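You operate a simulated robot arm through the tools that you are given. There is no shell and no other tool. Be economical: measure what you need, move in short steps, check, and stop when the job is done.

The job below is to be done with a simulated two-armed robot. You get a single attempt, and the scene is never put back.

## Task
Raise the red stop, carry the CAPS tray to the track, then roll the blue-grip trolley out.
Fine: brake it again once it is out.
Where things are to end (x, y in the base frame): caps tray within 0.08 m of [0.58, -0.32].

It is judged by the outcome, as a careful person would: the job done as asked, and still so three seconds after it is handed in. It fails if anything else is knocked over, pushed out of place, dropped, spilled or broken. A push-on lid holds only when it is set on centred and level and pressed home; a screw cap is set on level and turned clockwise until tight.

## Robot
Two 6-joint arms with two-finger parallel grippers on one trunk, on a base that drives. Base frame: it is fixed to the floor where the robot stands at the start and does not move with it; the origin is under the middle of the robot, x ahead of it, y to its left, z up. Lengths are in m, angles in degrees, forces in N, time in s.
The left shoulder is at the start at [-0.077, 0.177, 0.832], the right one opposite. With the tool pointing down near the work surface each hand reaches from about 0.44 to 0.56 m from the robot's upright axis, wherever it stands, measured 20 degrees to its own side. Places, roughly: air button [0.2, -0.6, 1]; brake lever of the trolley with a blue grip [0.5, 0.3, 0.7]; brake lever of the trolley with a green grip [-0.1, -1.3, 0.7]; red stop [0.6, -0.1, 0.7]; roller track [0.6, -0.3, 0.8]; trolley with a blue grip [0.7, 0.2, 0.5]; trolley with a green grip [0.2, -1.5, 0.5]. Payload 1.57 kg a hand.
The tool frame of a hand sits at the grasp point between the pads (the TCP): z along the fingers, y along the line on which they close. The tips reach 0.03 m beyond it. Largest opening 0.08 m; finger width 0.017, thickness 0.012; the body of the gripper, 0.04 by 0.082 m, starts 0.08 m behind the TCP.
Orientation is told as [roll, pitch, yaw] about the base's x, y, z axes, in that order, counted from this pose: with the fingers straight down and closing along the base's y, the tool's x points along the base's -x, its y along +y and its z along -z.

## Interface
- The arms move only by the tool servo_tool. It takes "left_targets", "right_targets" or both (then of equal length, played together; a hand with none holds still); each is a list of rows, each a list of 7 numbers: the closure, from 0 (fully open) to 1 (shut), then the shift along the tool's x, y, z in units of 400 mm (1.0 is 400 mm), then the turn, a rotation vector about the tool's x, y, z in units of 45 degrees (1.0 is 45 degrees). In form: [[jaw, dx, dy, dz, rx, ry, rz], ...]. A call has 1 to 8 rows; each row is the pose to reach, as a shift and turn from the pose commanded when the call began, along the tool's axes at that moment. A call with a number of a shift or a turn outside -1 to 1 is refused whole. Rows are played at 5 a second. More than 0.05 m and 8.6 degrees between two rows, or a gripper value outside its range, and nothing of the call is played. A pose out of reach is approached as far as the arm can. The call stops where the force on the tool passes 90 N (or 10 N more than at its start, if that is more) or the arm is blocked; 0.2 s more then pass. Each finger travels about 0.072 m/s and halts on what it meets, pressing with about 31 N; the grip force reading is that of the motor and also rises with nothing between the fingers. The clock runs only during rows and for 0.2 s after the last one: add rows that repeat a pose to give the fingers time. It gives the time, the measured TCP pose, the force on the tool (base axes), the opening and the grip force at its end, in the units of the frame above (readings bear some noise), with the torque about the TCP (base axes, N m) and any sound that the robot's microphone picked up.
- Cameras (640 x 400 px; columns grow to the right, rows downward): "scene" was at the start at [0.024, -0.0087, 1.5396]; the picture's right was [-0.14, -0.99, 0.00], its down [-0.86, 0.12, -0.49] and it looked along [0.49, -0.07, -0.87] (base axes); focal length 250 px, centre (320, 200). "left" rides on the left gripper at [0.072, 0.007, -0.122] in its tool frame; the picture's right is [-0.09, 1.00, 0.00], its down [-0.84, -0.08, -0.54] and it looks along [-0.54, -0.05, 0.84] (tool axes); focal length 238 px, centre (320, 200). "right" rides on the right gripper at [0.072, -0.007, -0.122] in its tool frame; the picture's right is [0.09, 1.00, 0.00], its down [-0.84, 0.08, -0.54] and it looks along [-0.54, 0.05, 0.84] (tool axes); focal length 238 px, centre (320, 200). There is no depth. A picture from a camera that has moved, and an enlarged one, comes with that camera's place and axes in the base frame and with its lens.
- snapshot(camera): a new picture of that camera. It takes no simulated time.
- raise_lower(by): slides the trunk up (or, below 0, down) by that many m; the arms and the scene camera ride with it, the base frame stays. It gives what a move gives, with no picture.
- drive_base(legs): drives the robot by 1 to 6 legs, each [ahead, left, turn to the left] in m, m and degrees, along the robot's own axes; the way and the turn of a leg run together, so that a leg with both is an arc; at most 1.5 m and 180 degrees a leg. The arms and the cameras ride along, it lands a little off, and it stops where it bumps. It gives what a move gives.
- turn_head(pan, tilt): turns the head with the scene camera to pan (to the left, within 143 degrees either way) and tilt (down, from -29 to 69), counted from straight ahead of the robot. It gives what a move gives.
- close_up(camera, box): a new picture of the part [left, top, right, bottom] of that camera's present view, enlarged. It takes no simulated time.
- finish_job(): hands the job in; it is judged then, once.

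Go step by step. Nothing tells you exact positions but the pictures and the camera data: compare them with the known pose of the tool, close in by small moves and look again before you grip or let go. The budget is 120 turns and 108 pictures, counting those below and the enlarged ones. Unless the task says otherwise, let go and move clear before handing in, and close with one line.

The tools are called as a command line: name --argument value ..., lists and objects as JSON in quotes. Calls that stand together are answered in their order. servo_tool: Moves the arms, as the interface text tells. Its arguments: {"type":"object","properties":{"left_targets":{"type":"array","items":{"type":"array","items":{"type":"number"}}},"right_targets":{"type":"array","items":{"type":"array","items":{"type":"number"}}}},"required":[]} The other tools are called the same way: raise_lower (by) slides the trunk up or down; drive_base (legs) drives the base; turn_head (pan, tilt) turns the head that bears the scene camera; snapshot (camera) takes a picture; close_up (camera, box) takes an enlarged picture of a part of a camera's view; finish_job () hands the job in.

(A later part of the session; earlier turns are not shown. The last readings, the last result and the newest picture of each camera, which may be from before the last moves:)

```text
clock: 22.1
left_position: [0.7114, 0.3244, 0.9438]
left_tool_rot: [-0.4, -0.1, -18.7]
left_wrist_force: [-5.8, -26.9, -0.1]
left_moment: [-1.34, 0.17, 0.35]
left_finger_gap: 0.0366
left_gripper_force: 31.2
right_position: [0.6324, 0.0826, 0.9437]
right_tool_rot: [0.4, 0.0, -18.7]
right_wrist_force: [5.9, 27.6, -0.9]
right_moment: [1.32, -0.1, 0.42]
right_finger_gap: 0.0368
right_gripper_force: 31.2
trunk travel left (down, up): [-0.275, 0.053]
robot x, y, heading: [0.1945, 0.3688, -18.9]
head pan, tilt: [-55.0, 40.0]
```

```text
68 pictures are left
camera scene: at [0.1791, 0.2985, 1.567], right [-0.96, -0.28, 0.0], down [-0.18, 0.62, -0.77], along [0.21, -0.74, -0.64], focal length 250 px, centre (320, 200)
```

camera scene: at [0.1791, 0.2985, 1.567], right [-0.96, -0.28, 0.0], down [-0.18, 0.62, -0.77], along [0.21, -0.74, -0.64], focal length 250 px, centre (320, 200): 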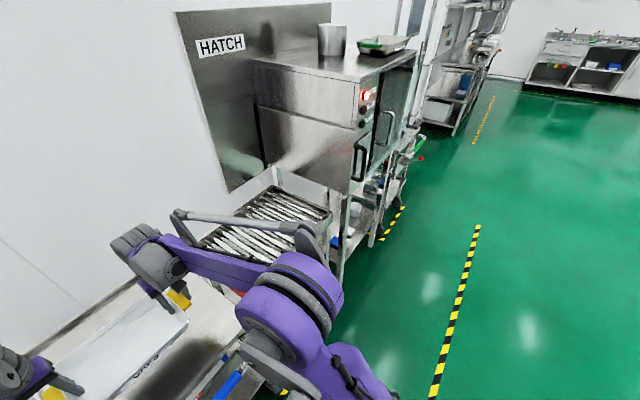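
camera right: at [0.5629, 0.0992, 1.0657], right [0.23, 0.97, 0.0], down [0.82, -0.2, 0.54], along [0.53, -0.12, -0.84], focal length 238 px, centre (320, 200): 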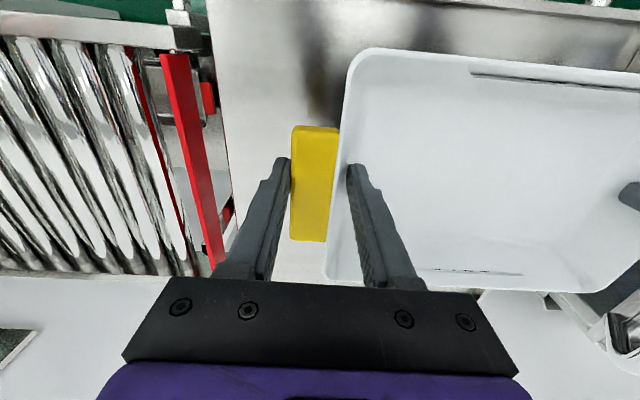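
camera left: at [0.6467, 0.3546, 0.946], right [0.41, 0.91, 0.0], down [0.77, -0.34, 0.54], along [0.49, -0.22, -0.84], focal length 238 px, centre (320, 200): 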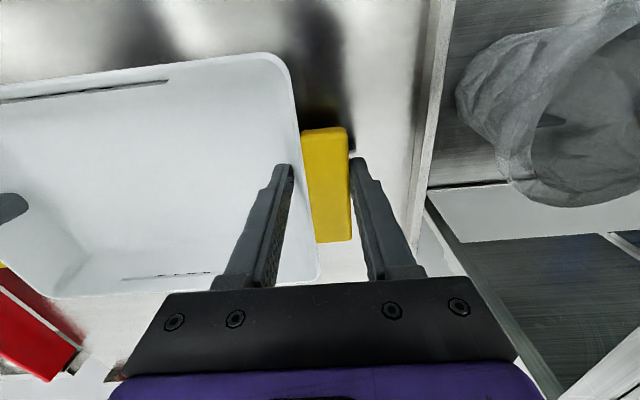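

A tall cabinet stands right of the track, so I'll back off 10 cm first, then move right, keeping the elbow in front of it, and look again.

drive_base --legs '[[-0.12, 0, 0], [0, -0.3, 0]]'

snapshot --camera "scene"

```text
clock: 26.1
left_position: [0.5049, 0.0807, 0.942]
left_tool_rot: [-0.2, 0.0, -18.3]
left_wrist_force: [-6.6, -25.9, 0.3]
left_moment: [-1.25, 0.43, 0.23]
left_finger_gap: 0.0367
left_gripper_force: 31.1
right_position: [0.4285, -0.1618, 0.944]
right_tool_rot: [0.2, -0.1, -18.3]
right_wrist_force: [6.9, 26.5, -1.7]
right_moment: [1.2, -0.43, 0.27]
right_finger_gap: 0.0363
right_gripper_force: 31.2
trunk travel left (down, up): [-0.275, 0.053]
robot x, y, heading: [-0.0154, 0.1184, -18.3]
head pan, tilt: [-55.0, 40.0]
```

```text
67 pictures are left
camera scene: at [-0.0276, 0.0507, 1.567], right [-0.96, -0.29, 0.0], down [-0.18, 0.62, -0.77], along [0.22, -0.73, -0.64], focal length 250 px, centre (320, 200)
```

scene: 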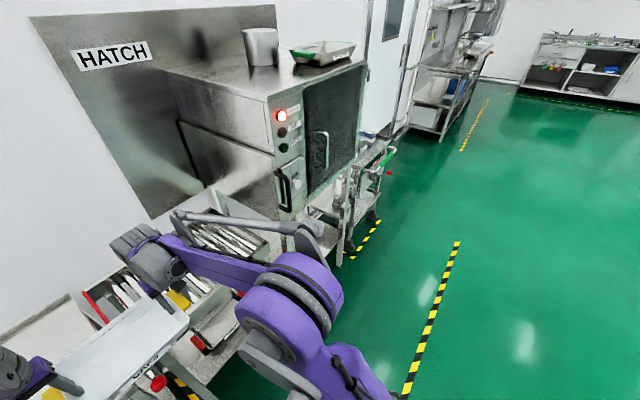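

The cabinet face is about 0.44 m ahead in the furniture frame; driving straight would put my right elbow into it. I'll turn the tray +20° in my frame with both arms rigidly, so the robot can turn -20° and tuck the elbow away.

servo_tool --left_targets '[[0.9, 0.0254, -0.0017, 0, 0, 0, -0.0555], [0.9, 0.0508, -0.0038, 0, 0, 0, -0.111], [0.9, 0.0763, -0.0056, 0, 0, 0, -0.1665], [0.9, 0.1018, -0.0078, 0, 0, 0, -0.222], [0.9, 0.127, -0.0108, 0, 0, 0, -0.2775], [0.9, 0.1523, -0.0143, 0, 0, 0, -0.333], [0.9, 0.1772, -0.0183, 0, 0, 0, -0.3885], [0.9, 0.202, -0.0228, 0, 0, 0, -0.444]]' --right_targets '[[0.9, -0.002, 0.0005, 0, 0, 0, -0.0555], [0.9, -0.004, 0.0015, 0, 0, 0, -0.111], [0.9, -0.006, 0.0033, 0, 0, 0, -0.1665], [0.9, -0.008, 0.0055, 0, 0, 0, -0.222], [0.9, -0.0096, 0.0085, 0, 0, 0, -0.2775], [0.9, -0.011, 0.012, 0, 0, 0, -0.333], [0.9, -0.0125, 0.016, 0, 0, 0, -0.3885], [0.9, -0.0138, 0.0205, 0, 0, 0, -0.444]]'

turn_head --pan -15 --tilt 52

snapshot --camera "scene"

```text
clock: 27.9
left_position: [0.4255, 0.0993, 0.9411]
left_tool_rot: [-0.3, 0.1, 1.8]
left_wrist_force: [1.7, 7.4, -0.1]
left_moment: [-0.74, -0.16, 0.34]
left_finger_gap: 0.0364
left_gripper_force: 30.5
right_position: [0.435, -0.1561, 0.9449]
right_tool_rot: [0.3, 0.0, 1.7]
right_wrist_force: [-2.3, -7.2, -2.4]
right_moment: [0.36, 0.15, 0.29]
right_finger_gap: 0.0361
right_gripper_force: 31.1
trunk travel left (down, up): [-0.275, 0.053]
robot x, y, heading: [-0.0103, 0.1218, -18.6]
head pan, tilt: [-55.0, 40.0]
```

```text
clock: 29.0
left_position: [0.4257, 0.0974, 0.9431]
left_tool_rot: [-0.3, 0.1, 1.7]
left_wrist_force: [2.0, 4.9, -1.2]
left_moment: [-0.63, -0.4, 0.25]
left_finger_gap: 0.0364
left_gripper_force: 30.8
right_position: [0.4362, -0.1568, 0.9446]
right_tool_rot: [0.3, -0.1, 1.6]
right_wrist_force: [-1.6, -5.8, -2.2]
right_moment: [0.55, 0.38, 0.32]
right_finger_gap: 0.0365
right_gripper_force: 30.2
trunk travel left (down, up): [-0.275, 0.053]
robot x, y, heading: [-0.0141, 0.115, -18.6]
head pan, tilt: [-15.0, 52.0]
```

```text
66 pictures are left
camera scene: at [0.0107, 0.0909, 1.5502], right [-0.55, -0.83, 0.0], down [-0.66, 0.43, -0.62], along [0.51, -0.34, -0.79], focal length 250 px, centre (320, 200)
```

scene: 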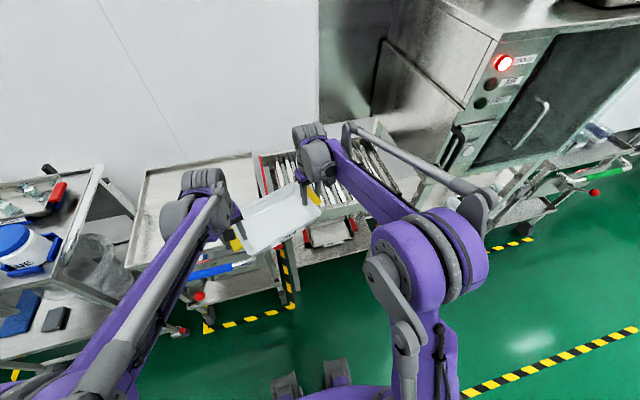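

Tray held level. Turning the base -20° and advancing partway.

drive_base --legs '[[0, 0, -20], [0.15, 0.024, 0]]'

turn_head --pan -30 --tilt 50

snapshot --camera "scene"

```text
clock: 31.5
left_position: [0.5238, -0.1257, 0.9426]
left_tool_rot: [-0.2, 0.1, -18.5]
left_wrist_force: [0.9, 3.2, -0.3]
left_moment: [-0.6, 0.4, 0.05]
left_finger_gap: 0.0363
left_gripper_force: 31.7
right_position: [0.4465, -0.3691, 0.9441]
right_tool_rot: [0.3, 0.0, -18.5]
right_wrist_force: [-1.6, -4.0, -1.5]
right_moment: [0.55, -0.31, 0.09]
right_finger_gap: 0.0364
right_gripper_force: 31.4
trunk travel left (down, up): [-0.275, 0.053]
robot x, y, heading: [0.1226, 0.0456, -38.2]
head pan, tilt: [-15.0, 52.0]
```

```text
clock: 32.2
left_position: [0.5248, -0.1258, 0.9416]
left_tool_rot: [-0.3, 0.1, -18.4]
left_wrist_force: [0.6, 1.9, 0.1]
left_moment: [-0.74, 0.35, 0.17]
left_finger_gap: 0.0367
left_gripper_force: 31.2
right_position: [0.4464, -0.369, 0.9444]
right_tool_rot: [0.3, 0.0, -18.5]
right_wrist_force: [-2.5, -1.4, -2.0]
right_moment: [0.53, -0.32, 0.12]
right_finger_gap: 0.0363
right_gripper_force: 30.6
trunk travel left (down, up): [-0.275, 0.053]
robot x, y, heading: [0.1179, 0.0428, -38.3]
head pan, tilt: [-30.0, 50.0]
```

```text
65 pictures are left
camera scene: at [0.1158, -0.0018, 1.5529], right [-0.93, -0.37, 0.0], down [-0.28, 0.71, -0.64], along [0.24, -0.6, -0.77], focal length 250 px, centre (320, 200)
```

scene: 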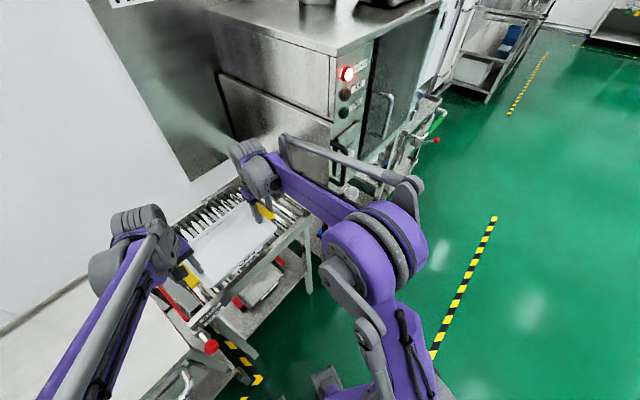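

The tray is at about (0.486, -0.247); it needs ~8 cm more depth. I'll advance straight into the track direction in two small steps, watching the forearm's clearance to the cabinet.

drive_base --legs '[[0.042, 0.016, 0]]'

snapshot --camera "scene"

snapshot --camera "right"

```text
clock: 33.1
left_position: [0.566, -0.1396, 0.9446]
left_tool_rot: [-0.3, 0.1, -18.5]
left_wrist_force: [1.6, 1.6, -0.9]
left_moment: [-0.69, 0.19, 0.11]
left_finger_gap: 0.0364
left_gripper_force: 30.6
right_position: [0.4884, -0.3813, 0.9432]
right_tool_rot: [0.3, 0.0, -18.5]
right_wrist_force: [-2.2, -2.0, -1.3]
right_moment: [0.61, -0.13, 0.16]
right_finger_gap: 0.0363
right_gripper_force: 30.7
trunk travel left (down, up): [-0.275, 0.053]
robot x, y, heading: [0.1631, 0.0373, -39.0]
head pan, tilt: [-30.0, 50.0]
```

```text
64 pictures are left
camera scene: at [0.1579, -0.0149, 1.5528], right [-0.93, -0.37, 0.0], down [-0.28, 0.71, -0.64], along [0.24, -0.6, -0.77], focal length 250 px, centre (320, 200)
```

scene: 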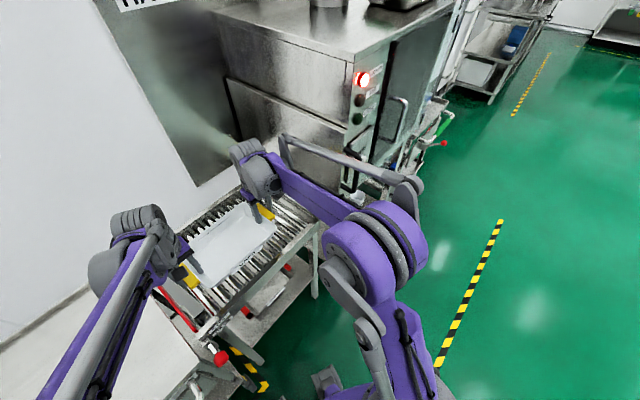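

```text
63 pictures are left
camera right: at [0.4176, -0.3657, 1.0657], right [0.23, 0.97, 0.0], down [0.82, -0.19, 0.54], along [0.53, -0.12, -0.84], focal length 238 px, centre (320, 200)
```

right: 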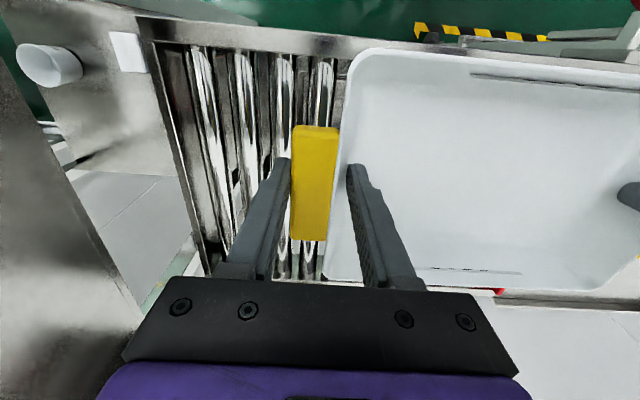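

Clearance still looks fine, with the cabinet's side well right of the hand. Second small step.

drive_base --legs '[[0.045, 0.014, 0]]'

snapshot --camera "right"

snapshot --camera "left"

close_up --camera "scene" --box '[160, 160, 320, 340]'

```text
clock: 34.1
left_position: [0.6109, -0.1572, 0.9411]
left_tool_rot: [-0.4, 0.4, -18.6]
left_wrist_force: [1.9, 2.7, -0.9]
left_moment: [-0.9, 0.25, 0.01]
left_finger_gap: 0.0366
left_gripper_force: 30.4
right_position: [0.5327, -0.4009, 0.9433]
right_tool_rot: [0.2, 0.1, -18.7]
right_wrist_force: [0.2, -2.5, -2.0]
right_moment: [0.64, -0.02, 0.02]
right_finger_gap: 0.0359
right_gripper_force: 31.2
trunk travel left (down, up): [-0.275, 0.053]
robot x, y, heading: [0.2058, 0.0066, -38.7]
head pan, tilt: [-30.0, 50.0]
```

```text
62 pictures are left
camera right: at [0.461, -0.3839, 1.0654], right [0.23, 0.97, 0.0], down [0.82, -0.2, 0.54], along [0.53, -0.12, -0.84], focal length 238 px, centre (320, 200)
```

right: 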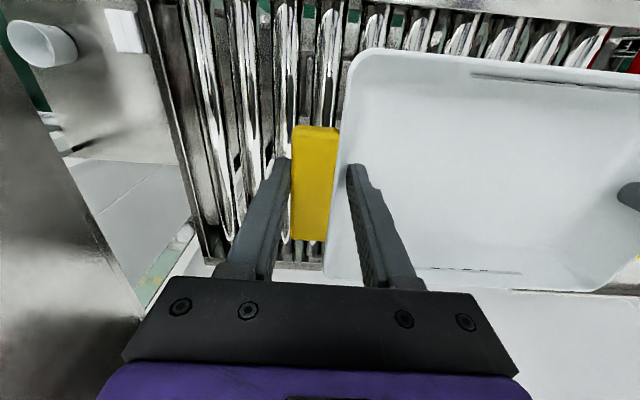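

```text
61 pictures are left
camera left: at [0.5457, -0.1285, 1.0644], right [0.41, 0.91, -0.01], down [0.77, -0.34, 0.54], along [0.49, -0.22, -0.84], focal length 238 px, centre (320, 200)
```

left: 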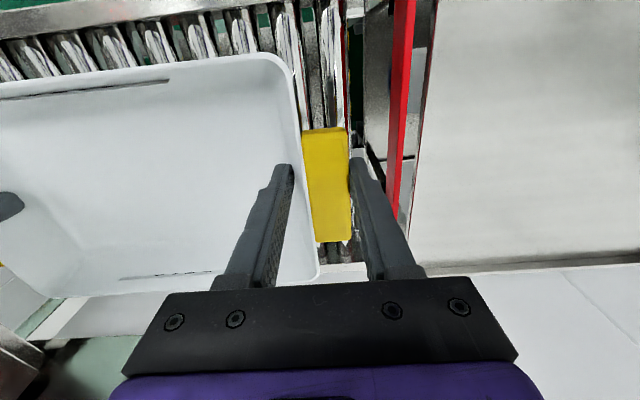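

```text
2.22 times, centred on (240, 250) of scene
camera zoom: at [0.204, -0.0318, 1.5529], right [-0.93, -0.36, 0.0], down [-0.28, 0.71, -0.64], along [0.23, -0.6, -0.77], focal length 556 px, centre (498, 89)
```

zoom: 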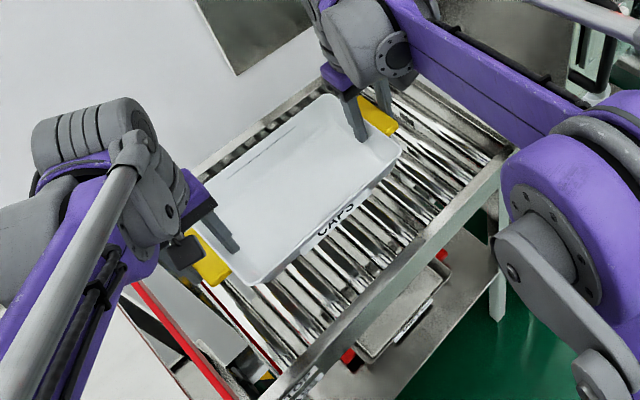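

The tray centre is at (0.572, -0.279), above the rollers and clear of the stop plate. Lowering with a slight shift right.

servo_tool --left_targets '[[0.9, 0, -0.01, 0.04, 0, 0, 0], [0.9, 0, -0.02, 0.09, 0, 0, 0], [0.9, 0, -0.03, 0.14, 0, 0, 0], [0.9, 0, -0.0375, 0.19, 0, 0, 0], [0.9, 0, -0.0375, 0.22, 0, 0, 0]]' --right_targets '[[0.9, 0, -0.01, 0.04, 0, 0, 0], [0.9, 0, -0.02, 0.09, 0, 0, 0], [0.9, 0, -0.03, 0.14, 0, 0, 0], [0.9, 0, -0.0375, 0.19, 0, 0, 0], [0.9, 0, -0.0375, 0.22, 0, 0, 0]]'

close_up --camera "scene" --box '[160, 160, 320, 340]'

```text
clock: 35.3
left_position: [0.6036, -0.1738, 0.8534]
left_tool_rot: [-0.1, 0.1, -18.6]
left_wrist_force: [3.5, 10.6, 0.4]
left_moment: [-0.57, 0.6, 0.02]
left_finger_gap: 0.0366
left_gripper_force: 30.7
right_position: [0.5233, -0.4163, 0.8564]
right_tool_rot: [0.1, 0.0, -18.6]
right_wrist_force: [-3.4, -10.4, -2.2]
right_moment: [0.24, -0.47, 0.12]
right_finger_gap: 0.0362
right_gripper_force: 31.6
trunk travel left (down, up): [-0.275, 0.053]
robot x, y, heading: [0.2017, 0.0104, -38.6]
head pan, tilt: [-30.0, 50.0]
```

```text
2.22 times, centred on (240, 250) of scene
camera zoom: at [0.1985, -0.0338, 1.5529], right [-0.93, -0.36, 0.0], down [-0.28, 0.71, -0.64], along [0.23, -0.6, -0.77], focal length 556 px, centre (498, 89)
```

zoom: 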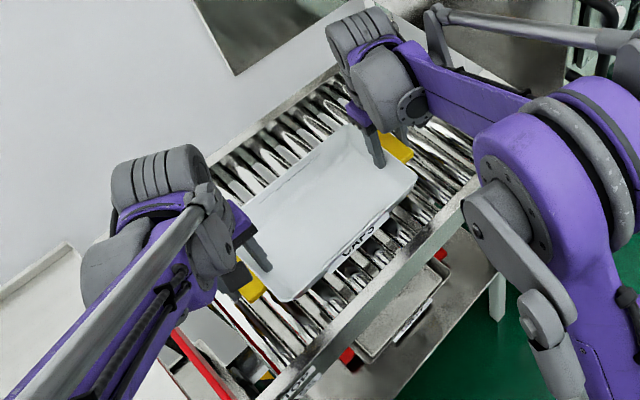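

Continuing down gently in small increments.

servo_tool --left_targets '[[0.9, 0, 0, 0.015, 0, 0, 0], [0.9, 0, 0, 0.03, 0, 0, 0], [0.9, 0, 0, 0.045, 0, 0, 0]]' --right_targets '[[0.9, 0, 0, 0.018, 0, 0, 0], [0.9, 0, 0, 0.036, 0, 0, 0], [0.9, 0, 0, 0.049, 0, 0, 0]]'

close_up --camera "scene" --box '[190, 180, 310, 320]'

```text
clock: 36.1
left_position: [0.6035, -0.1737, 0.8356]
left_tool_rot: [-0.2, 0.1, -18.6]
left_wrist_force: [5.3, 15.3, 0.7]
left_moment: [-0.52, 0.22, 0.08]
left_finger_gap: 0.0364
left_gripper_force: 31.6
right_position: [0.5241, -0.4159, 0.8359]
right_tool_rot: [0.2, 0.1, -18.8]
right_wrist_force: [-5.7, -14.4, -2.5]
right_moment: [0.15, -0.04, 0.09]
right_finger_gap: 0.0364
right_gripper_force: 30.3
trunk travel left (down, up): [-0.275, 0.053]
robot x, y, heading: [0.2015, 0.0106, -39.1]
head pan, tilt: [-30.0, 50.0]
```

```text
2.86 times, centred on (250, 250) of scene
camera zoom: at [0.1989, -0.0338, 1.5529], right [-0.93, -0.36, 0.0], down [-0.28, 0.71, -0.64], along [0.23, -0.6, -0.77], focal length 714 px, centre (520, 57)
```

zoom: 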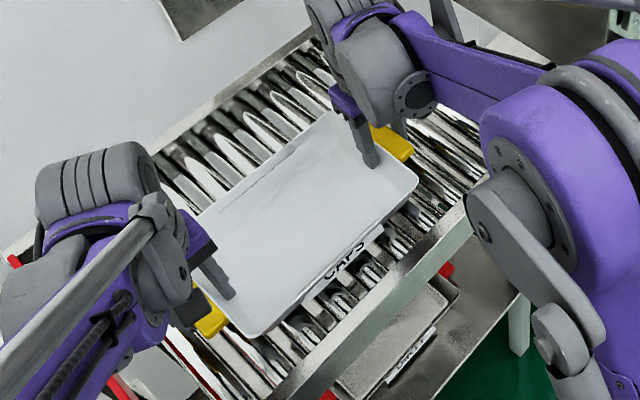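

servo_tool --left_targets '[[0.9, 0, 0, 0.012, 0, 0, 0], [0.9, 0, 0, 0.025, 0, 0, 0]]' --right_targets '[[0.9, 0, 0, 0.012, 0, 0, 0], [0.9, 0, 0, 0.025, 0, 0, 0]]'

servo_tool --left_targets '[[0.9, 0, 0, 0.01, 0, 0, 0], [0.9, 0, 0, 0.015, 0, 0, 0]]' --right_targets '[[0.9, 0, 0, 0.01, 0, 0, 0], [0.9, 0, 0, 0.015, 0, 0, 0]]'

```text
clock: 36.7
left_position: [0.6038, -0.1734, 0.8285]
left_tool_rot: [-0.3, -0.2, -18.5]
left_wrist_force: [12.3, 12.8, 30.7]
left_moment: [-0.34, -0.1, 0.01]
left_finger_gap: 0.0369
left_gripper_force: 31.0
right_position: [0.5234, -0.4164, 0.8294]
right_tool_rot: [0.1, -0.2, -18.7]
right_wrist_force: [-3.6, -24.1, 21.3]
right_moment: [0.33, 0.38, 0.27]
right_finger_gap: 0.0363
right_gripper_force: 30.9
trunk travel left (down, up): [-0.275, 0.053]
robot x, y, heading: [0.2034, 0.0119, -38.9]
head pan, tilt: [-30.0, 50.0]
```

```text
clock: 37.3
left_position: [0.6007, -0.1743, 0.8224]
left_tool_rot: [-0.4, 0.0, -18.8]
left_wrist_force: [7.4, 7.2, 33.1]
left_moment: [-0.7, 0.12, 0.07]
left_finger_gap: 0.0389
left_gripper_force: 31.0
right_position: [0.5231, -0.4143, 0.8224]
right_tool_rot: [0.3, -0.2, -18.6]
right_wrist_force: [-3.2, -17.3, 31.7]
right_moment: [0.42, -0.21, 0.01]
right_finger_gap: 0.0388
right_gripper_force: 31.0
trunk travel left (down, up): [-0.275, 0.053]
robot x, y, heading: [0.204, 0.0116, -38.6]
head pan, tilt: [-30.0, 50.0]
```

The tray rests on the rollers (both hands feel upward force). Easing the pressure and opening.

servo_tool --left_targets '[[0.9, 0, 0, -0.015, 0, 0, 0], [0.6, 0, 0, -0.015, 0, 0, 0], [0.4, 0, 0, -0.015, 0, 0, 0], [0.05, 0, 0, -0.015, 0, 0, 0], [0.05, 0, 0, -0.015, 0, 0, 0]]' --right_targets '[[0.9, 0, 0, -0.015, 0, 0, 0], [0.6, 0, 0, -0.015, 0, 0, 0], [0.4, 0, 0, -0.015, 0, 0, 0], [0.05, 0, 0, -0.015, 0, 0, 0], [0.05, 0, 0, -0.015, 0, 0, 0]]'

snapshot --camera "left"

snapshot --camera "right"

```text
clock: 38.5
left_position: [0.6024, -0.1732, 0.8271]
left_tool_rot: [-0.3, 0.1, -18.6]
left_wrist_force: [-0.3, 0.5, 0.3]
left_moment: [0.01, 0.0, 0.02]
left_finger_gap: 0.0757
left_gripper_force: 0.1
right_position: [0.5246, -0.416, 0.8265]
right_tool_rot: [0.2, 0.0, -18.7]
right_wrist_force: [0.5, 0.3, -0.4]
right_moment: [-0.02, -0.01, 0.01]
right_finger_gap: 0.0761
right_gripper_force: 0.1
trunk travel left (down, up): [-0.275, 0.053]
robot x, y, heading: [0.2024, 0.0103, -39.0]
head pan, tilt: [-30.0, 50.0]
```

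```text
57 pictures are left
camera left: at [0.537, -0.1442, 0.9495], right [0.41, 0.91, -0.01], down [0.77, -0.34, 0.54], along [0.49, -0.22, -0.84], focal length 238 px, centre (320, 200)
```

left: 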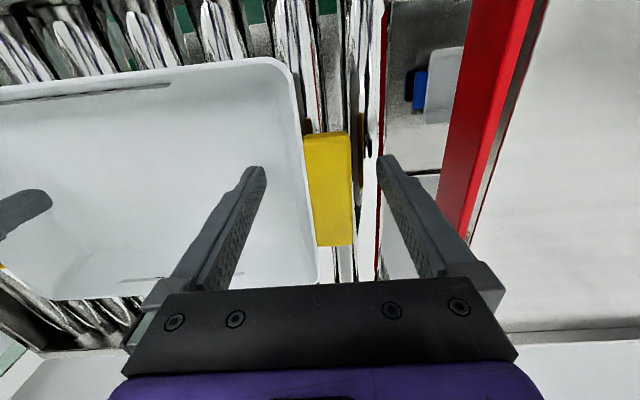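

```text
56 pictures are left
camera right: at [0.453, -0.399, 0.948], right [0.23, 0.97, 0.01], down [0.82, -0.2, 0.54], along [0.53, -0.12, -0.84], focal length 238 px, centre (320, 200)
```

right: 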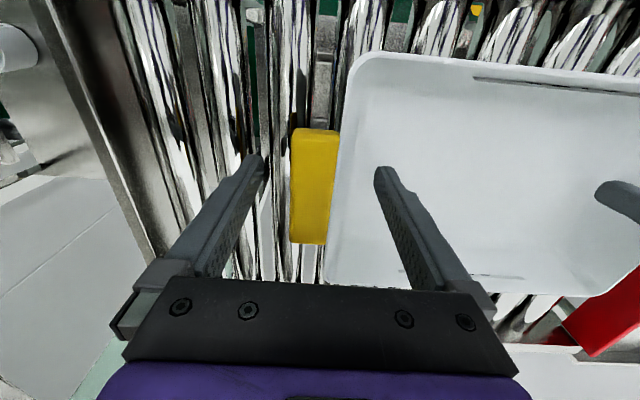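

The tray sits freely at about (0.564, -0.295). Lifting both hands straight up and checking it stays put.

servo_tool --left_targets '[[0.05, 0, 0, -0.08, 0, 0, 0], [0.05, 0, 0, -0.18, 0, 0, 0], [0.05, 0, 0, -0.28, 0, 0, 0], [0.05, 0, 0, -0.38, 0, 0, 0]]' --right_targets '[[0.05, 0, 0, -0.08, 0, 0, 0], [0.05, 0, 0, -0.18, 0, 0, 0], [0.05, 0, 0, -0.28, 0, 0, 0], [0.05, 0, 0, -0.38, 0, 0, 0]]'

snapshot --camera "scene"

snapshot --camera "left"

```text
clock: 39.5
left_position: [0.606, -0.1724, 0.978]
left_tool_rot: [-0.3, 0.0, -18.7]
left_wrist_force: [0.1, -0.3, 0.2]
left_moment: [0.0, 0.02, -0.01]
left_finger_gap: 0.0758
left_gripper_force: 0.1
right_position: [0.5261, -0.4179, 0.98]
right_tool_rot: [0.2, -0.1, -18.7]
right_wrist_force: [0.0, -0.2, -0.7]
right_moment: [0.06, 0.01, 0.02]
right_finger_gap: 0.0758
right_gripper_force: 0.1
trunk travel left (down, up): [-0.275, 0.053]
robot x, y, heading: [0.2013, 0.0123, -38.6]
head pan, tilt: [-30.0, 50.0]
```

```text
55 pictures are left
camera scene: at [0.1982, -0.033, 1.5529], right [-0.93, -0.36, 0.0], down [-0.28, 0.71, -0.64], along [0.23, -0.6, -0.77], focal length 250 px, centre (320, 200)
```

scene: 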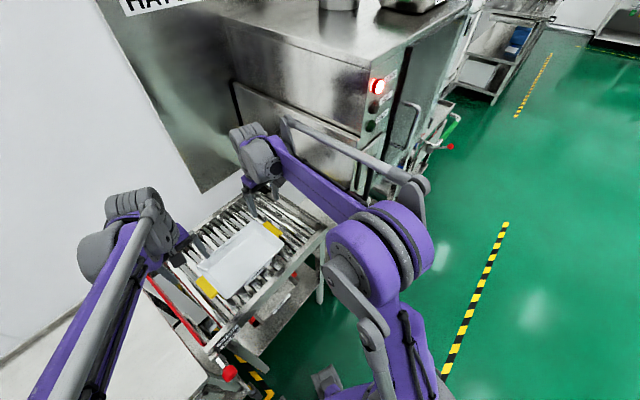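

```text
54 pictures are left
camera left: at [0.5387, -0.1427, 1.1013], right [0.41, 0.91, -0.01], down [0.77, -0.34, 0.54], along [0.49, -0.22, -0.84], focal length 238 px, centre (320, 200)
```

left: 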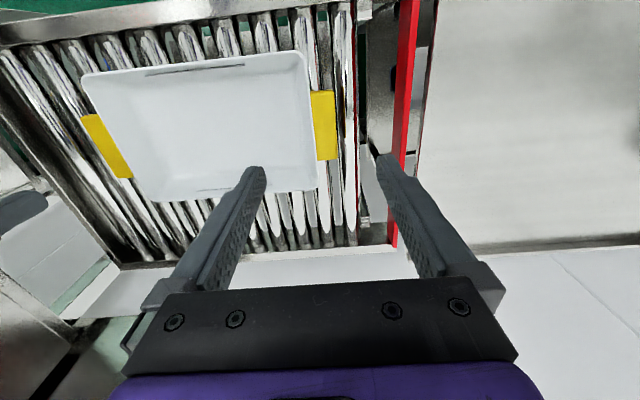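

The tray is stable on the track. Backing off, squaring up, and moving in front of the trolley to study the brake.

drive_base --legs '[[-0.3, 0, 0], [0, 0, 20], [0, 0.2, 0]]'

turn_head --pan 0 --tilt 50

snapshot --camera "scene"

close_up --camera "scene" --box '[240, 120, 400, 240]'

```text
clock: 44.6
left_position: [0.4763, 0.3548, 0.9783]
left_tool_rot: [-0.3, 0.1, 1.2]
left_wrist_force: [-0.5, -0.2, -0.3]
left_moment: [0.01, -0.02, -0.04]
left_finger_gap: 0.0759
left_gripper_force: 0.1
right_position: [0.4858, 0.0981, 0.9789]
right_tool_rot: [0.3, 0.0, 1.0]
right_wrist_force: [-0.5, -1.1, -0.5]
right_moment: [0.01, 0.0, 0.01]
right_finger_gap: 0.0759
right_gripper_force: 0.1
trunk travel left (down, up): [-0.275, 0.053]
robot x, y, heading: [0.0338, 0.3922, -18.7]
head pan, tilt: [-30.0, 50.0]
```

```text
clock: 45.5
left_position: [0.4752, 0.355, 0.9784]
left_tool_rot: [-0.2, 0.1, 1.3]
left_wrist_force: [0.5, -1.0, 0.5]
left_moment: [0.03, 0.02, 0.0]
left_finger_gap: 0.0761
left_gripper_force: 0.1
right_position: [0.4849, 0.0982, 0.9775]
right_tool_rot: [0.2, 0.0, 1.0]
right_wrist_force: [0.5, 0.0, 0.7]
right_moment: [0.0, 0.01, 0.01]
right_finger_gap: 0.0759
right_gripper_force: 0.0
trunk travel left (down, up): [-0.275, 0.053]
robot x, y, heading: [0.0354, 0.3936, -19.0]
head pan, tilt: [0.0, 50.0]
```

```text
53 pictures are left
camera scene: at [0.07, 0.3816, 1.5529], right [-0.32, -0.95, 0.0], down [-0.72, 0.25, -0.64], along [0.61, -0.21, -0.77], focal length 250 px, centre (320, 200)
```

scene: 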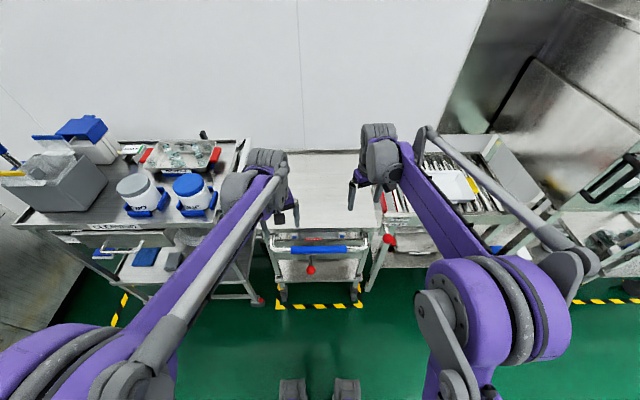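

```text
3.33 times, centred on (320, 180) of scene
camera zoom: at [0.07, 0.3816, 1.5529], right [-0.32, -0.95, 0.0], down [-0.72, 0.25, -0.64], along [0.61, -0.21, -0.77], focal length 833 px, centre (320, 267)
```

zoom: 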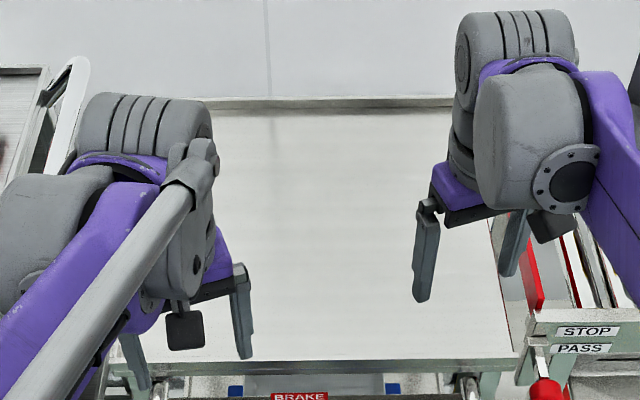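

Now a close look at the brake lever and handle.

close_up --camera "scene" --box '[260, 220, 380, 310]'

snapshot --camera "left"

snapshot --camera "right"

```text
4.44 times, centred on (320, 265) of scene
camera zoom: at [0.07, 0.3816, 1.5529], right [-0.32, -0.95, 0.0], down [-0.72, 0.25, -0.64], along [0.61, -0.21, -0.77], focal length 1111 px, centre (320, -89)
```

zoom: 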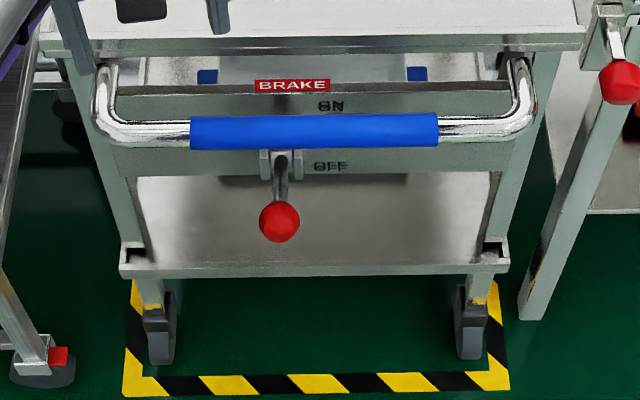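

```text
50 pictures are left
camera left: at [0.4049, 0.3608, 1.1007], right [0.07, 1.0, -0.01], down [0.84, -0.06, 0.54], along [0.54, -0.04, -0.84], focal length 238 px, centre (320, 200)
```

left: 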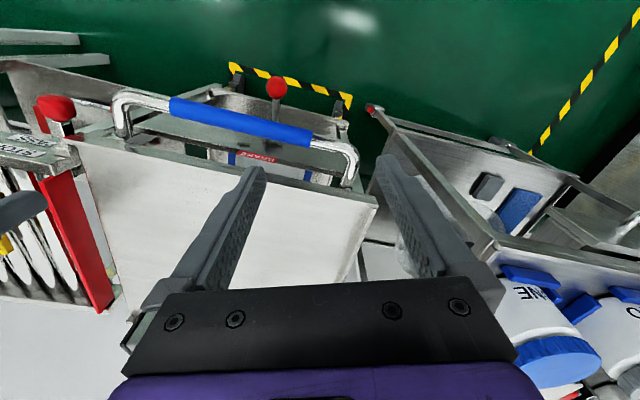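

```text
49 pictures are left
camera right: at [0.4128, 0.0905, 1.1002], right [-0.11, 0.99, 0.01], down [0.83, 0.09, 0.54], along [0.54, 0.06, -0.84], focal length 238 px, centre (320, 200)
```

right: 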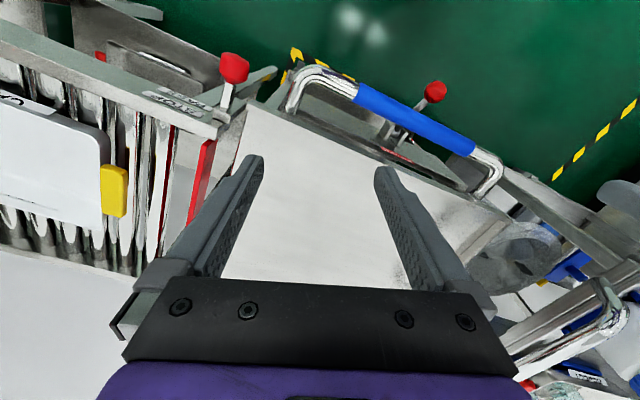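

The lever's knob is near (0.455, 0.285, 0.67), pointing up and outward toward ON, with OFF below; it is hinged under the handle. I'll bring the left hand, pitched forward 25°, above the knob.

servo_tool --left_targets '[[0.1, 0.0257, -0.0238, 0.0908, 0.016, -0.0915, 0.073], [0.2, 0.0513, -0.0477, 0.1817, 0.032, -0.183, 0.146], [0.3, 0.077, -0.0715, 0.2725, 0.0485, -0.2745, 0.2185], [0.3, 0.1027, -0.0953, 0.3633, 0.065, -0.366, 0.291], [0.3, 0.1283, -0.1192, 0.4542, 0.081, -0.4575, 0.364], [0.3, 0.154, -0.143, 0.545, 0.097, -0.549, 0.437]]'

snapshot --camera "left"

snapshot --camera "scene"

```text
clock: 47.0
left_position: [0.4159, 0.2961, 0.7589]
left_tool_rot: [-0.4, -24.9, -18.7]
left_wrist_force: [-0.1, -0.6, 0.0]
left_moment: [-0.01, -0.01, 0.04]
left_finger_gap: 0.0561
left_gripper_force: 0.0
right_position: [0.4861, 0.0984, 0.9779]
right_tool_rot: [0.3, 0.1, 1.1]
right_wrist_force: [-0.1, 0.1, -0.4]
right_moment: [-0.01, 0.01, 0.01]
right_finger_gap: 0.0758
right_gripper_force: 0.0
trunk travel left (down, up): [-0.275, 0.053]
robot x, y, heading: [0.0385, 0.3951, -18.8]
head pan, tilt: [0.0, 50.0]
```

```text
48 pictures are left
camera left: at [0.3074, 0.3406, 0.8385], right [0.4, 0.92, 0.03], down [0.48, -0.24, 0.85], along [0.78, -0.32, -0.53], focal length 238 px, centre (320, 200)
```

left: 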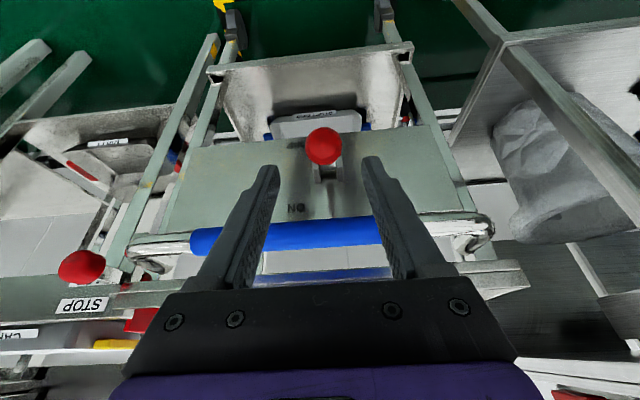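

```text
47 pictures are left
camera scene: at [0.0705, 0.3809, 1.5529], right [-0.32, -0.95, 0.0], down [-0.73, 0.25, -0.64], along [0.61, -0.21, -0.77], focal length 250 px, centre (320, 200)
```

scene: 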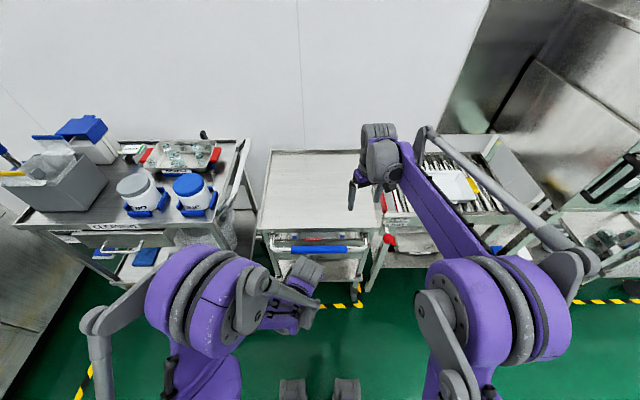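

close_up --camera "left" --box '[240, 100, 420, 240]'

```text
2.86 times, centred on (330, 170) of left
camera zoom: at [0.3074, 0.3406, 0.8385], right [0.4, 0.92, 0.03], down [0.48, -0.24, 0.85], along [0.78, -0.32, -0.53], focal length 681 px, centre (291, 286)
```

zoom: 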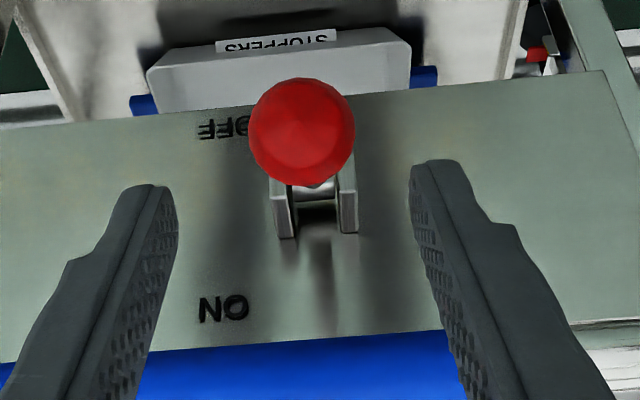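

The lever stands up at ON (pivot between the ON and OFF marks). Sliding the fingers around the knob and gripping it.

servo_tool --left_targets '[[0.3, -0.002, 0.004, 0.1, 0, 0, 0], [0.3, -0.004, 0.0075, 0.18, 0, 0, 0], [0.3, -0.006, 0.0075, 0.235, 0, 0, 0], [0.6, -0.006, 0.0075, 0.235, 0, 0, 0], [0.85, -0.006, 0.0075, 0.235, 0, 0, 0], [0.85, -0.006, 0.0075, 0.235, 0, 0, 0]]'

snapshot --camera "left"

```text
clock: 48.4
left_position: [0.4568, 0.2857, 0.6746]
left_tool_rot: [-0.4, -24.9, -18.7]
left_wrist_force: [0.8, -6.0, -5.7]
left_moment: [0.07, 0.33, 0.01]
left_finger_gap: 0.0351
left_gripper_force: 42.3
right_position: [0.4857, 0.0983, 0.9787]
right_tool_rot: [0.2, 0.0, 1.0]
right_wrist_force: [0.9, -0.1, -0.7]
right_moment: [-0.02, -0.01, 0.0]
right_finger_gap: 0.0762
right_gripper_force: 0.1
trunk travel left (down, up): [-0.275, 0.053]
robot x, y, heading: [0.0338, 0.3957, -18.7]
head pan, tilt: [0.0, 50.0]
```

```text
45 pictures are left
camera left: at [0.3483, 0.3291, 0.7549], right [0.4, 0.92, 0.03], down [0.48, -0.24, 0.84], along [0.78, -0.32, -0.53], focal length 238 px, centre (320, 200)
```

left: 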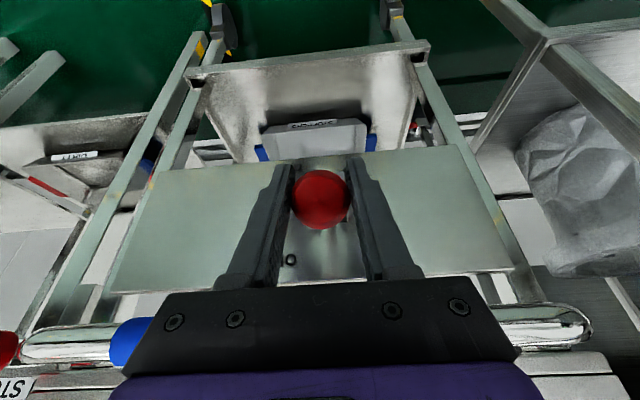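

Gripped. Drawing the lever down along its arc toward OFF.

servo_tool --left_targets '[[0.85, 0.018, 0, 0.018, 0, 0, 0], [0.85, 0.036, 0, 0.036, 0, 0, 0], [0.85, 0.051, 0, 0.058, 0, 0, 0], [0.85, 0.064, 0, 0.081, 0, 0, 0], [0.85, 0.073, 0, 0.105, 0, 0, 0], [0.85, 0.08, 0, 0.13, 0, 0, 0]]'

snapshot --camera "left"

```text
clock: 49.8
left_position: [0.468, 0.2742, 0.6246]
left_tool_rot: [-0.5, -24.9, -18.6]
left_wrist_force: [10.3, 13.8, -1.6]
left_moment: [-0.07, 0.07, 0.03]
left_finger_gap: 0.0265
left_gripper_force: 7.7
left hand out of reach, approached as far as the arm can: row 3, 4, 5, 6
right_position: [0.486, 0.0989, 0.9788]
right_tool_rot: [0.3, 0.0, 1.1]
right_wrist_force: [-0.2, 0.0, -0.3]
right_moment: [0.04, 0.02, 0.03]
right_finger_gap: 0.0761
right_gripper_force: 0.0
trunk travel left (down, up): [-0.275, 0.053]
robot x, y, heading: [0.0393, 0.3959, -18.8]
head pan, tilt: [0.0, 50.0]
```

```text
44 pictures are left
camera left: at [0.36, 0.3182, 0.7058], right [0.4, 0.92, 0.03], down [0.48, -0.24, 0.84], along [0.78, -0.32, -0.53], focal length 238 px, centre (320, 200)
```

left: 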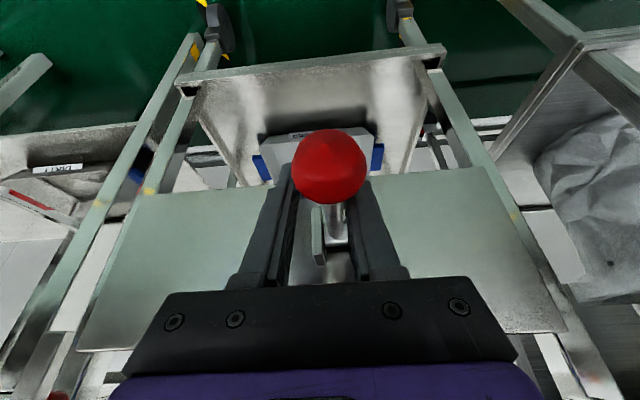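

The arm ran out of reach near the body; the lever is about halfway. I'll open, retract, back the base off a bit and lower the trunk.

servo_tool --left_targets '[[0.3, 0, 0, 0, 0, 0, 0], [0.2, 0, 0, 0, 0, 0, 0], [0.2, 0, 0, -0.1, 0, 0, 0], [0.2, 0, 0, -0.2, 0, 0, 0], [0.2, 0, 0, -0.3, 0, 0, 0]]'

drive_base --legs '[[-0.06, 0.03, 0]]'

raise_lower --by -0.1

snapshot --camera "left"

snapshot --camera "scene"

```text
clock: 51.0
left_position: [0.4167, 0.2922, 0.7339]
left_tool_rot: [-0.4, -25.0, -18.6]
left_wrist_force: [0.3, -0.2, -0.6]
left_moment: [0.03, -0.02, 0.03]
left_finger_gap: 0.0641
left_gripper_force: 0.0
right_position: [0.4838, 0.0994, 0.9794]
right_tool_rot: [0.4, -0.1, 1.1]
right_wrist_force: [0.1, 0.5, 0.7]
right_moment: [0.01, 0.01, -0.01]
right_finger_gap: 0.0757
right_gripper_force: 0.1
trunk travel left (down, up): [-0.275, 0.053]
robot x, y, heading: [0.0343, 0.3907, -18.9]
head pan, tilt: [0.0, 50.0]
```

```text
clock: 52.0
left_position: [0.3715, 0.3399, 0.7335]
left_tool_rot: [-0.4, -25.0, -18.6]
left_wrist_force: [0.0, 0.1, 0.1]
left_moment: [0.0, -0.01, 0.0]
left_finger_gap: 0.0641
left_gripper_force: 0.1
right_position: [0.4385, 0.1455, 0.9793]
right_tool_rot: [0.3, -0.1, 1.2]
right_wrist_force: [-0.2, -0.1, -0.2]
right_moment: [-0.03, -0.03, 0.0]
right_finger_gap: 0.0763
right_gripper_force: 0.0
trunk travel left (down, up): [-0.275, 0.053]
robot x, y, heading: [-0.0085, 0.4369, -18.7]
head pan, tilt: [0.0, 50.0]
```

```text
clock: 53.3
left_position: [0.3715, 0.3394, 0.6341]
left_tool_rot: [-0.4, -24.9, -18.6]
left_wrist_force: [0.8, 0.3, -0.2]
left_moment: [-0.01, 0.01, 0.01]
left_finger_gap: 0.064
left_gripper_force: 0.1
right_position: [0.4392, 0.1465, 0.8794]
right_tool_rot: [0.3, -0.1, 1.2]
right_wrist_force: [0.3, 0.4, -0.5]
right_moment: [0.01, 0.02, 0.0]
right_finger_gap: 0.0759
right_gripper_force: 0.1
trunk travel left (down, up): [-0.175, 0.153]
robot x, y, heading: [-0.0135, 0.4392, -18.5]
head pan, tilt: [0.0, 50.0]
```

```text
43 pictures are left
camera left: at [0.2637, 0.3839, 0.7144], right [0.4, 0.92, 0.03], down [0.48, -0.24, 0.84], along [0.78, -0.32, -0.53], focal length 238 px, centre (320, 200)
```

left: 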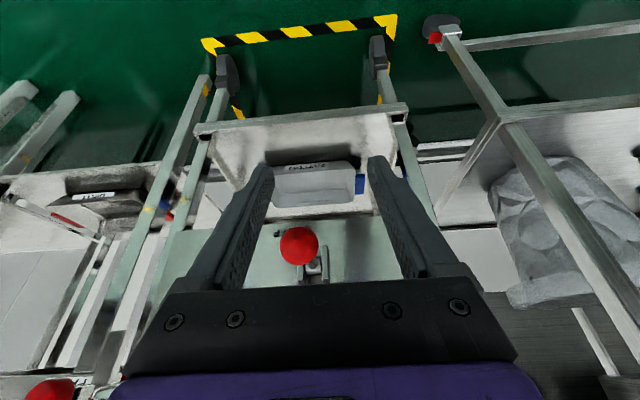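

```text
42 pictures are left
camera scene: at [0.028, 0.4278, 1.4525], right [-0.32, -0.95, 0.0], down [-0.73, 0.25, -0.64], along [0.61, -0.21, -0.77], focal length 250 px, centre (320, 200)
```

scene: 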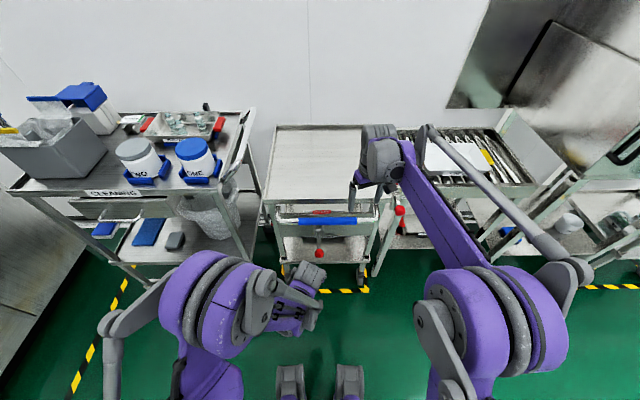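

The lever is roughly horizontal. Re-gripping the knob from this better stance and continuing down.

servo_tool --left_targets '[[0.2, 0, -0.06, 0, 0, 0, 0], [0.25, -0.06, -0.06, 0.04, 0, 0, 0], [0.25, -0.13, -0.06, 0.087, 0, 0, 0], [0.25, -0.19, -0.06, 0.128, 0, 0, 0], [0.6, -0.19, -0.06, 0.128, 0, 0, 0], [0.85, -0.19, -0.06, 0.128, 0, 0, 0], [0.85, -0.19, -0.06, 0.128, 0, 0, 0]]'

snapshot --camera "left"

```text
clock: 54.9
left_position: [0.451, 0.2862, 0.6186]
left_tool_rot: [-0.5, -25.0, -18.5]
left_wrist_force: [3.1, -1.6, -0.8]
left_moment: [-0.06, 0.0, 0.02]
left_finger_gap: 0.0352
left_gripper_force: 41.9
right_position: [0.4388, 0.1468, 0.8788]
right_tool_rot: [0.3, -0.1, 1.3]
right_wrist_force: [0.1, -0.5, 0.3]
right_moment: [0.03, -0.01, -0.01]
right_finger_gap: 0.0758
right_gripper_force: 0.1
trunk travel left (down, up): [-0.175, 0.153]
robot x, y, heading: [-0.0099, 0.4411, -18.7]
head pan, tilt: [0.0, 50.0]
```

```text
41 pictures are left
camera left: at [0.3433, 0.3304, 0.6997], right [0.4, 0.92, 0.03], down [0.48, -0.24, 0.84], along [0.78, -0.32, -0.53], focal length 238 px, centre (320, 200)
```

left: 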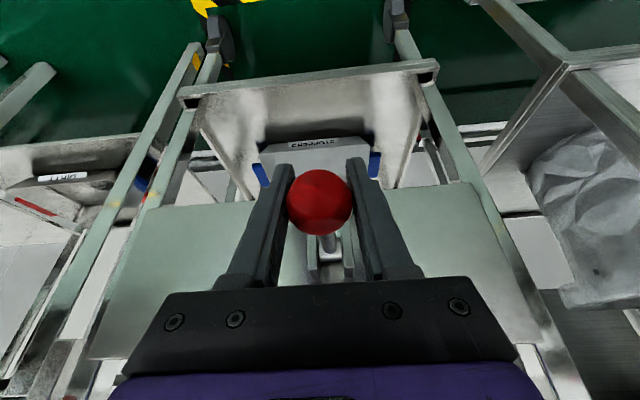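

Gripped well. Continuing down along the arc.

servo_tool --left_targets '[[0.85, 0.004, 0, 0.025, 0, 0, 0], [0.85, 0.007, 0, 0.05, 0, 0, 0], [0.85, 0.008, 0, 0.075, 0, 0, 0]]'

servo_tool --left_targets '[[0.85, -0.002, 0, 0.02, 0, 0, 0], [0.85, -0.004, 0, 0.035, 0, 0, 0]]'

snapshot --camera "left"

```text
clock: 55.7
left_position: [0.4574, 0.2847, 0.5902]
left_tool_rot: [-0.2, -24.9, -18.6]
left_wrist_force: [-24.2, 11.8, 0.7]
left_moment: [-0.32, -0.76, -0.02]
left_finger_gap: 0.0349
left_gripper_force: 42.3
right_position: [0.4375, 0.1474, 0.8797]
right_tool_rot: [0.4, -0.1, 1.2]
right_wrist_force: [0.1, 0.1, -0.3]
right_moment: [-0.05, -0.01, -0.05]
right_finger_gap: 0.0761
right_gripper_force: 0.0
trunk travel left (down, up): [-0.175, 0.153]
robot x, y, heading: [-0.0132, 0.4428, -18.8]
head pan, tilt: [0.0, 50.0]
```

```text
clock: 56.3
left_position: [0.4678, 0.2805, 0.5794]
left_tool_rot: [-0.4, -25.0, -18.5]
left_wrist_force: [7.5, -6.4, 3.5]
left_moment: [-0.03, 0.21, -0.17]
left_finger_gap: 0.0239
left_gripper_force: 16.9
right_position: [0.4387, 0.1469, 0.8796]
right_tool_rot: [0.3, 0.0, 1.2]
right_wrist_force: [-0.3, 0.5, -0.1]
right_moment: [-0.02, 0.01, -0.02]
right_finger_gap: 0.0762
right_gripper_force: 0.0
trunk travel left (down, up): [-0.175, 0.153]
robot x, y, heading: [-0.0089, 0.4416, -18.3]
head pan, tilt: [0.0, 50.0]
```

```text
40 pictures are left
camera left: at [0.3599, 0.3247, 0.6595], right [0.4, 0.92, 0.03], down [0.48, -0.24, 0.85], along [0.78, -0.32, -0.53], focal length 238 px, centre (320, 200)
```

left: 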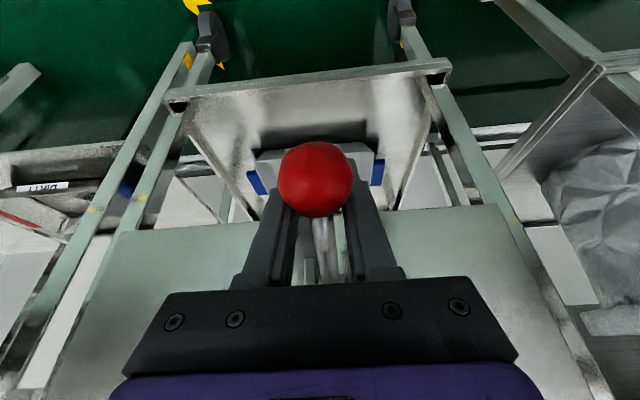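

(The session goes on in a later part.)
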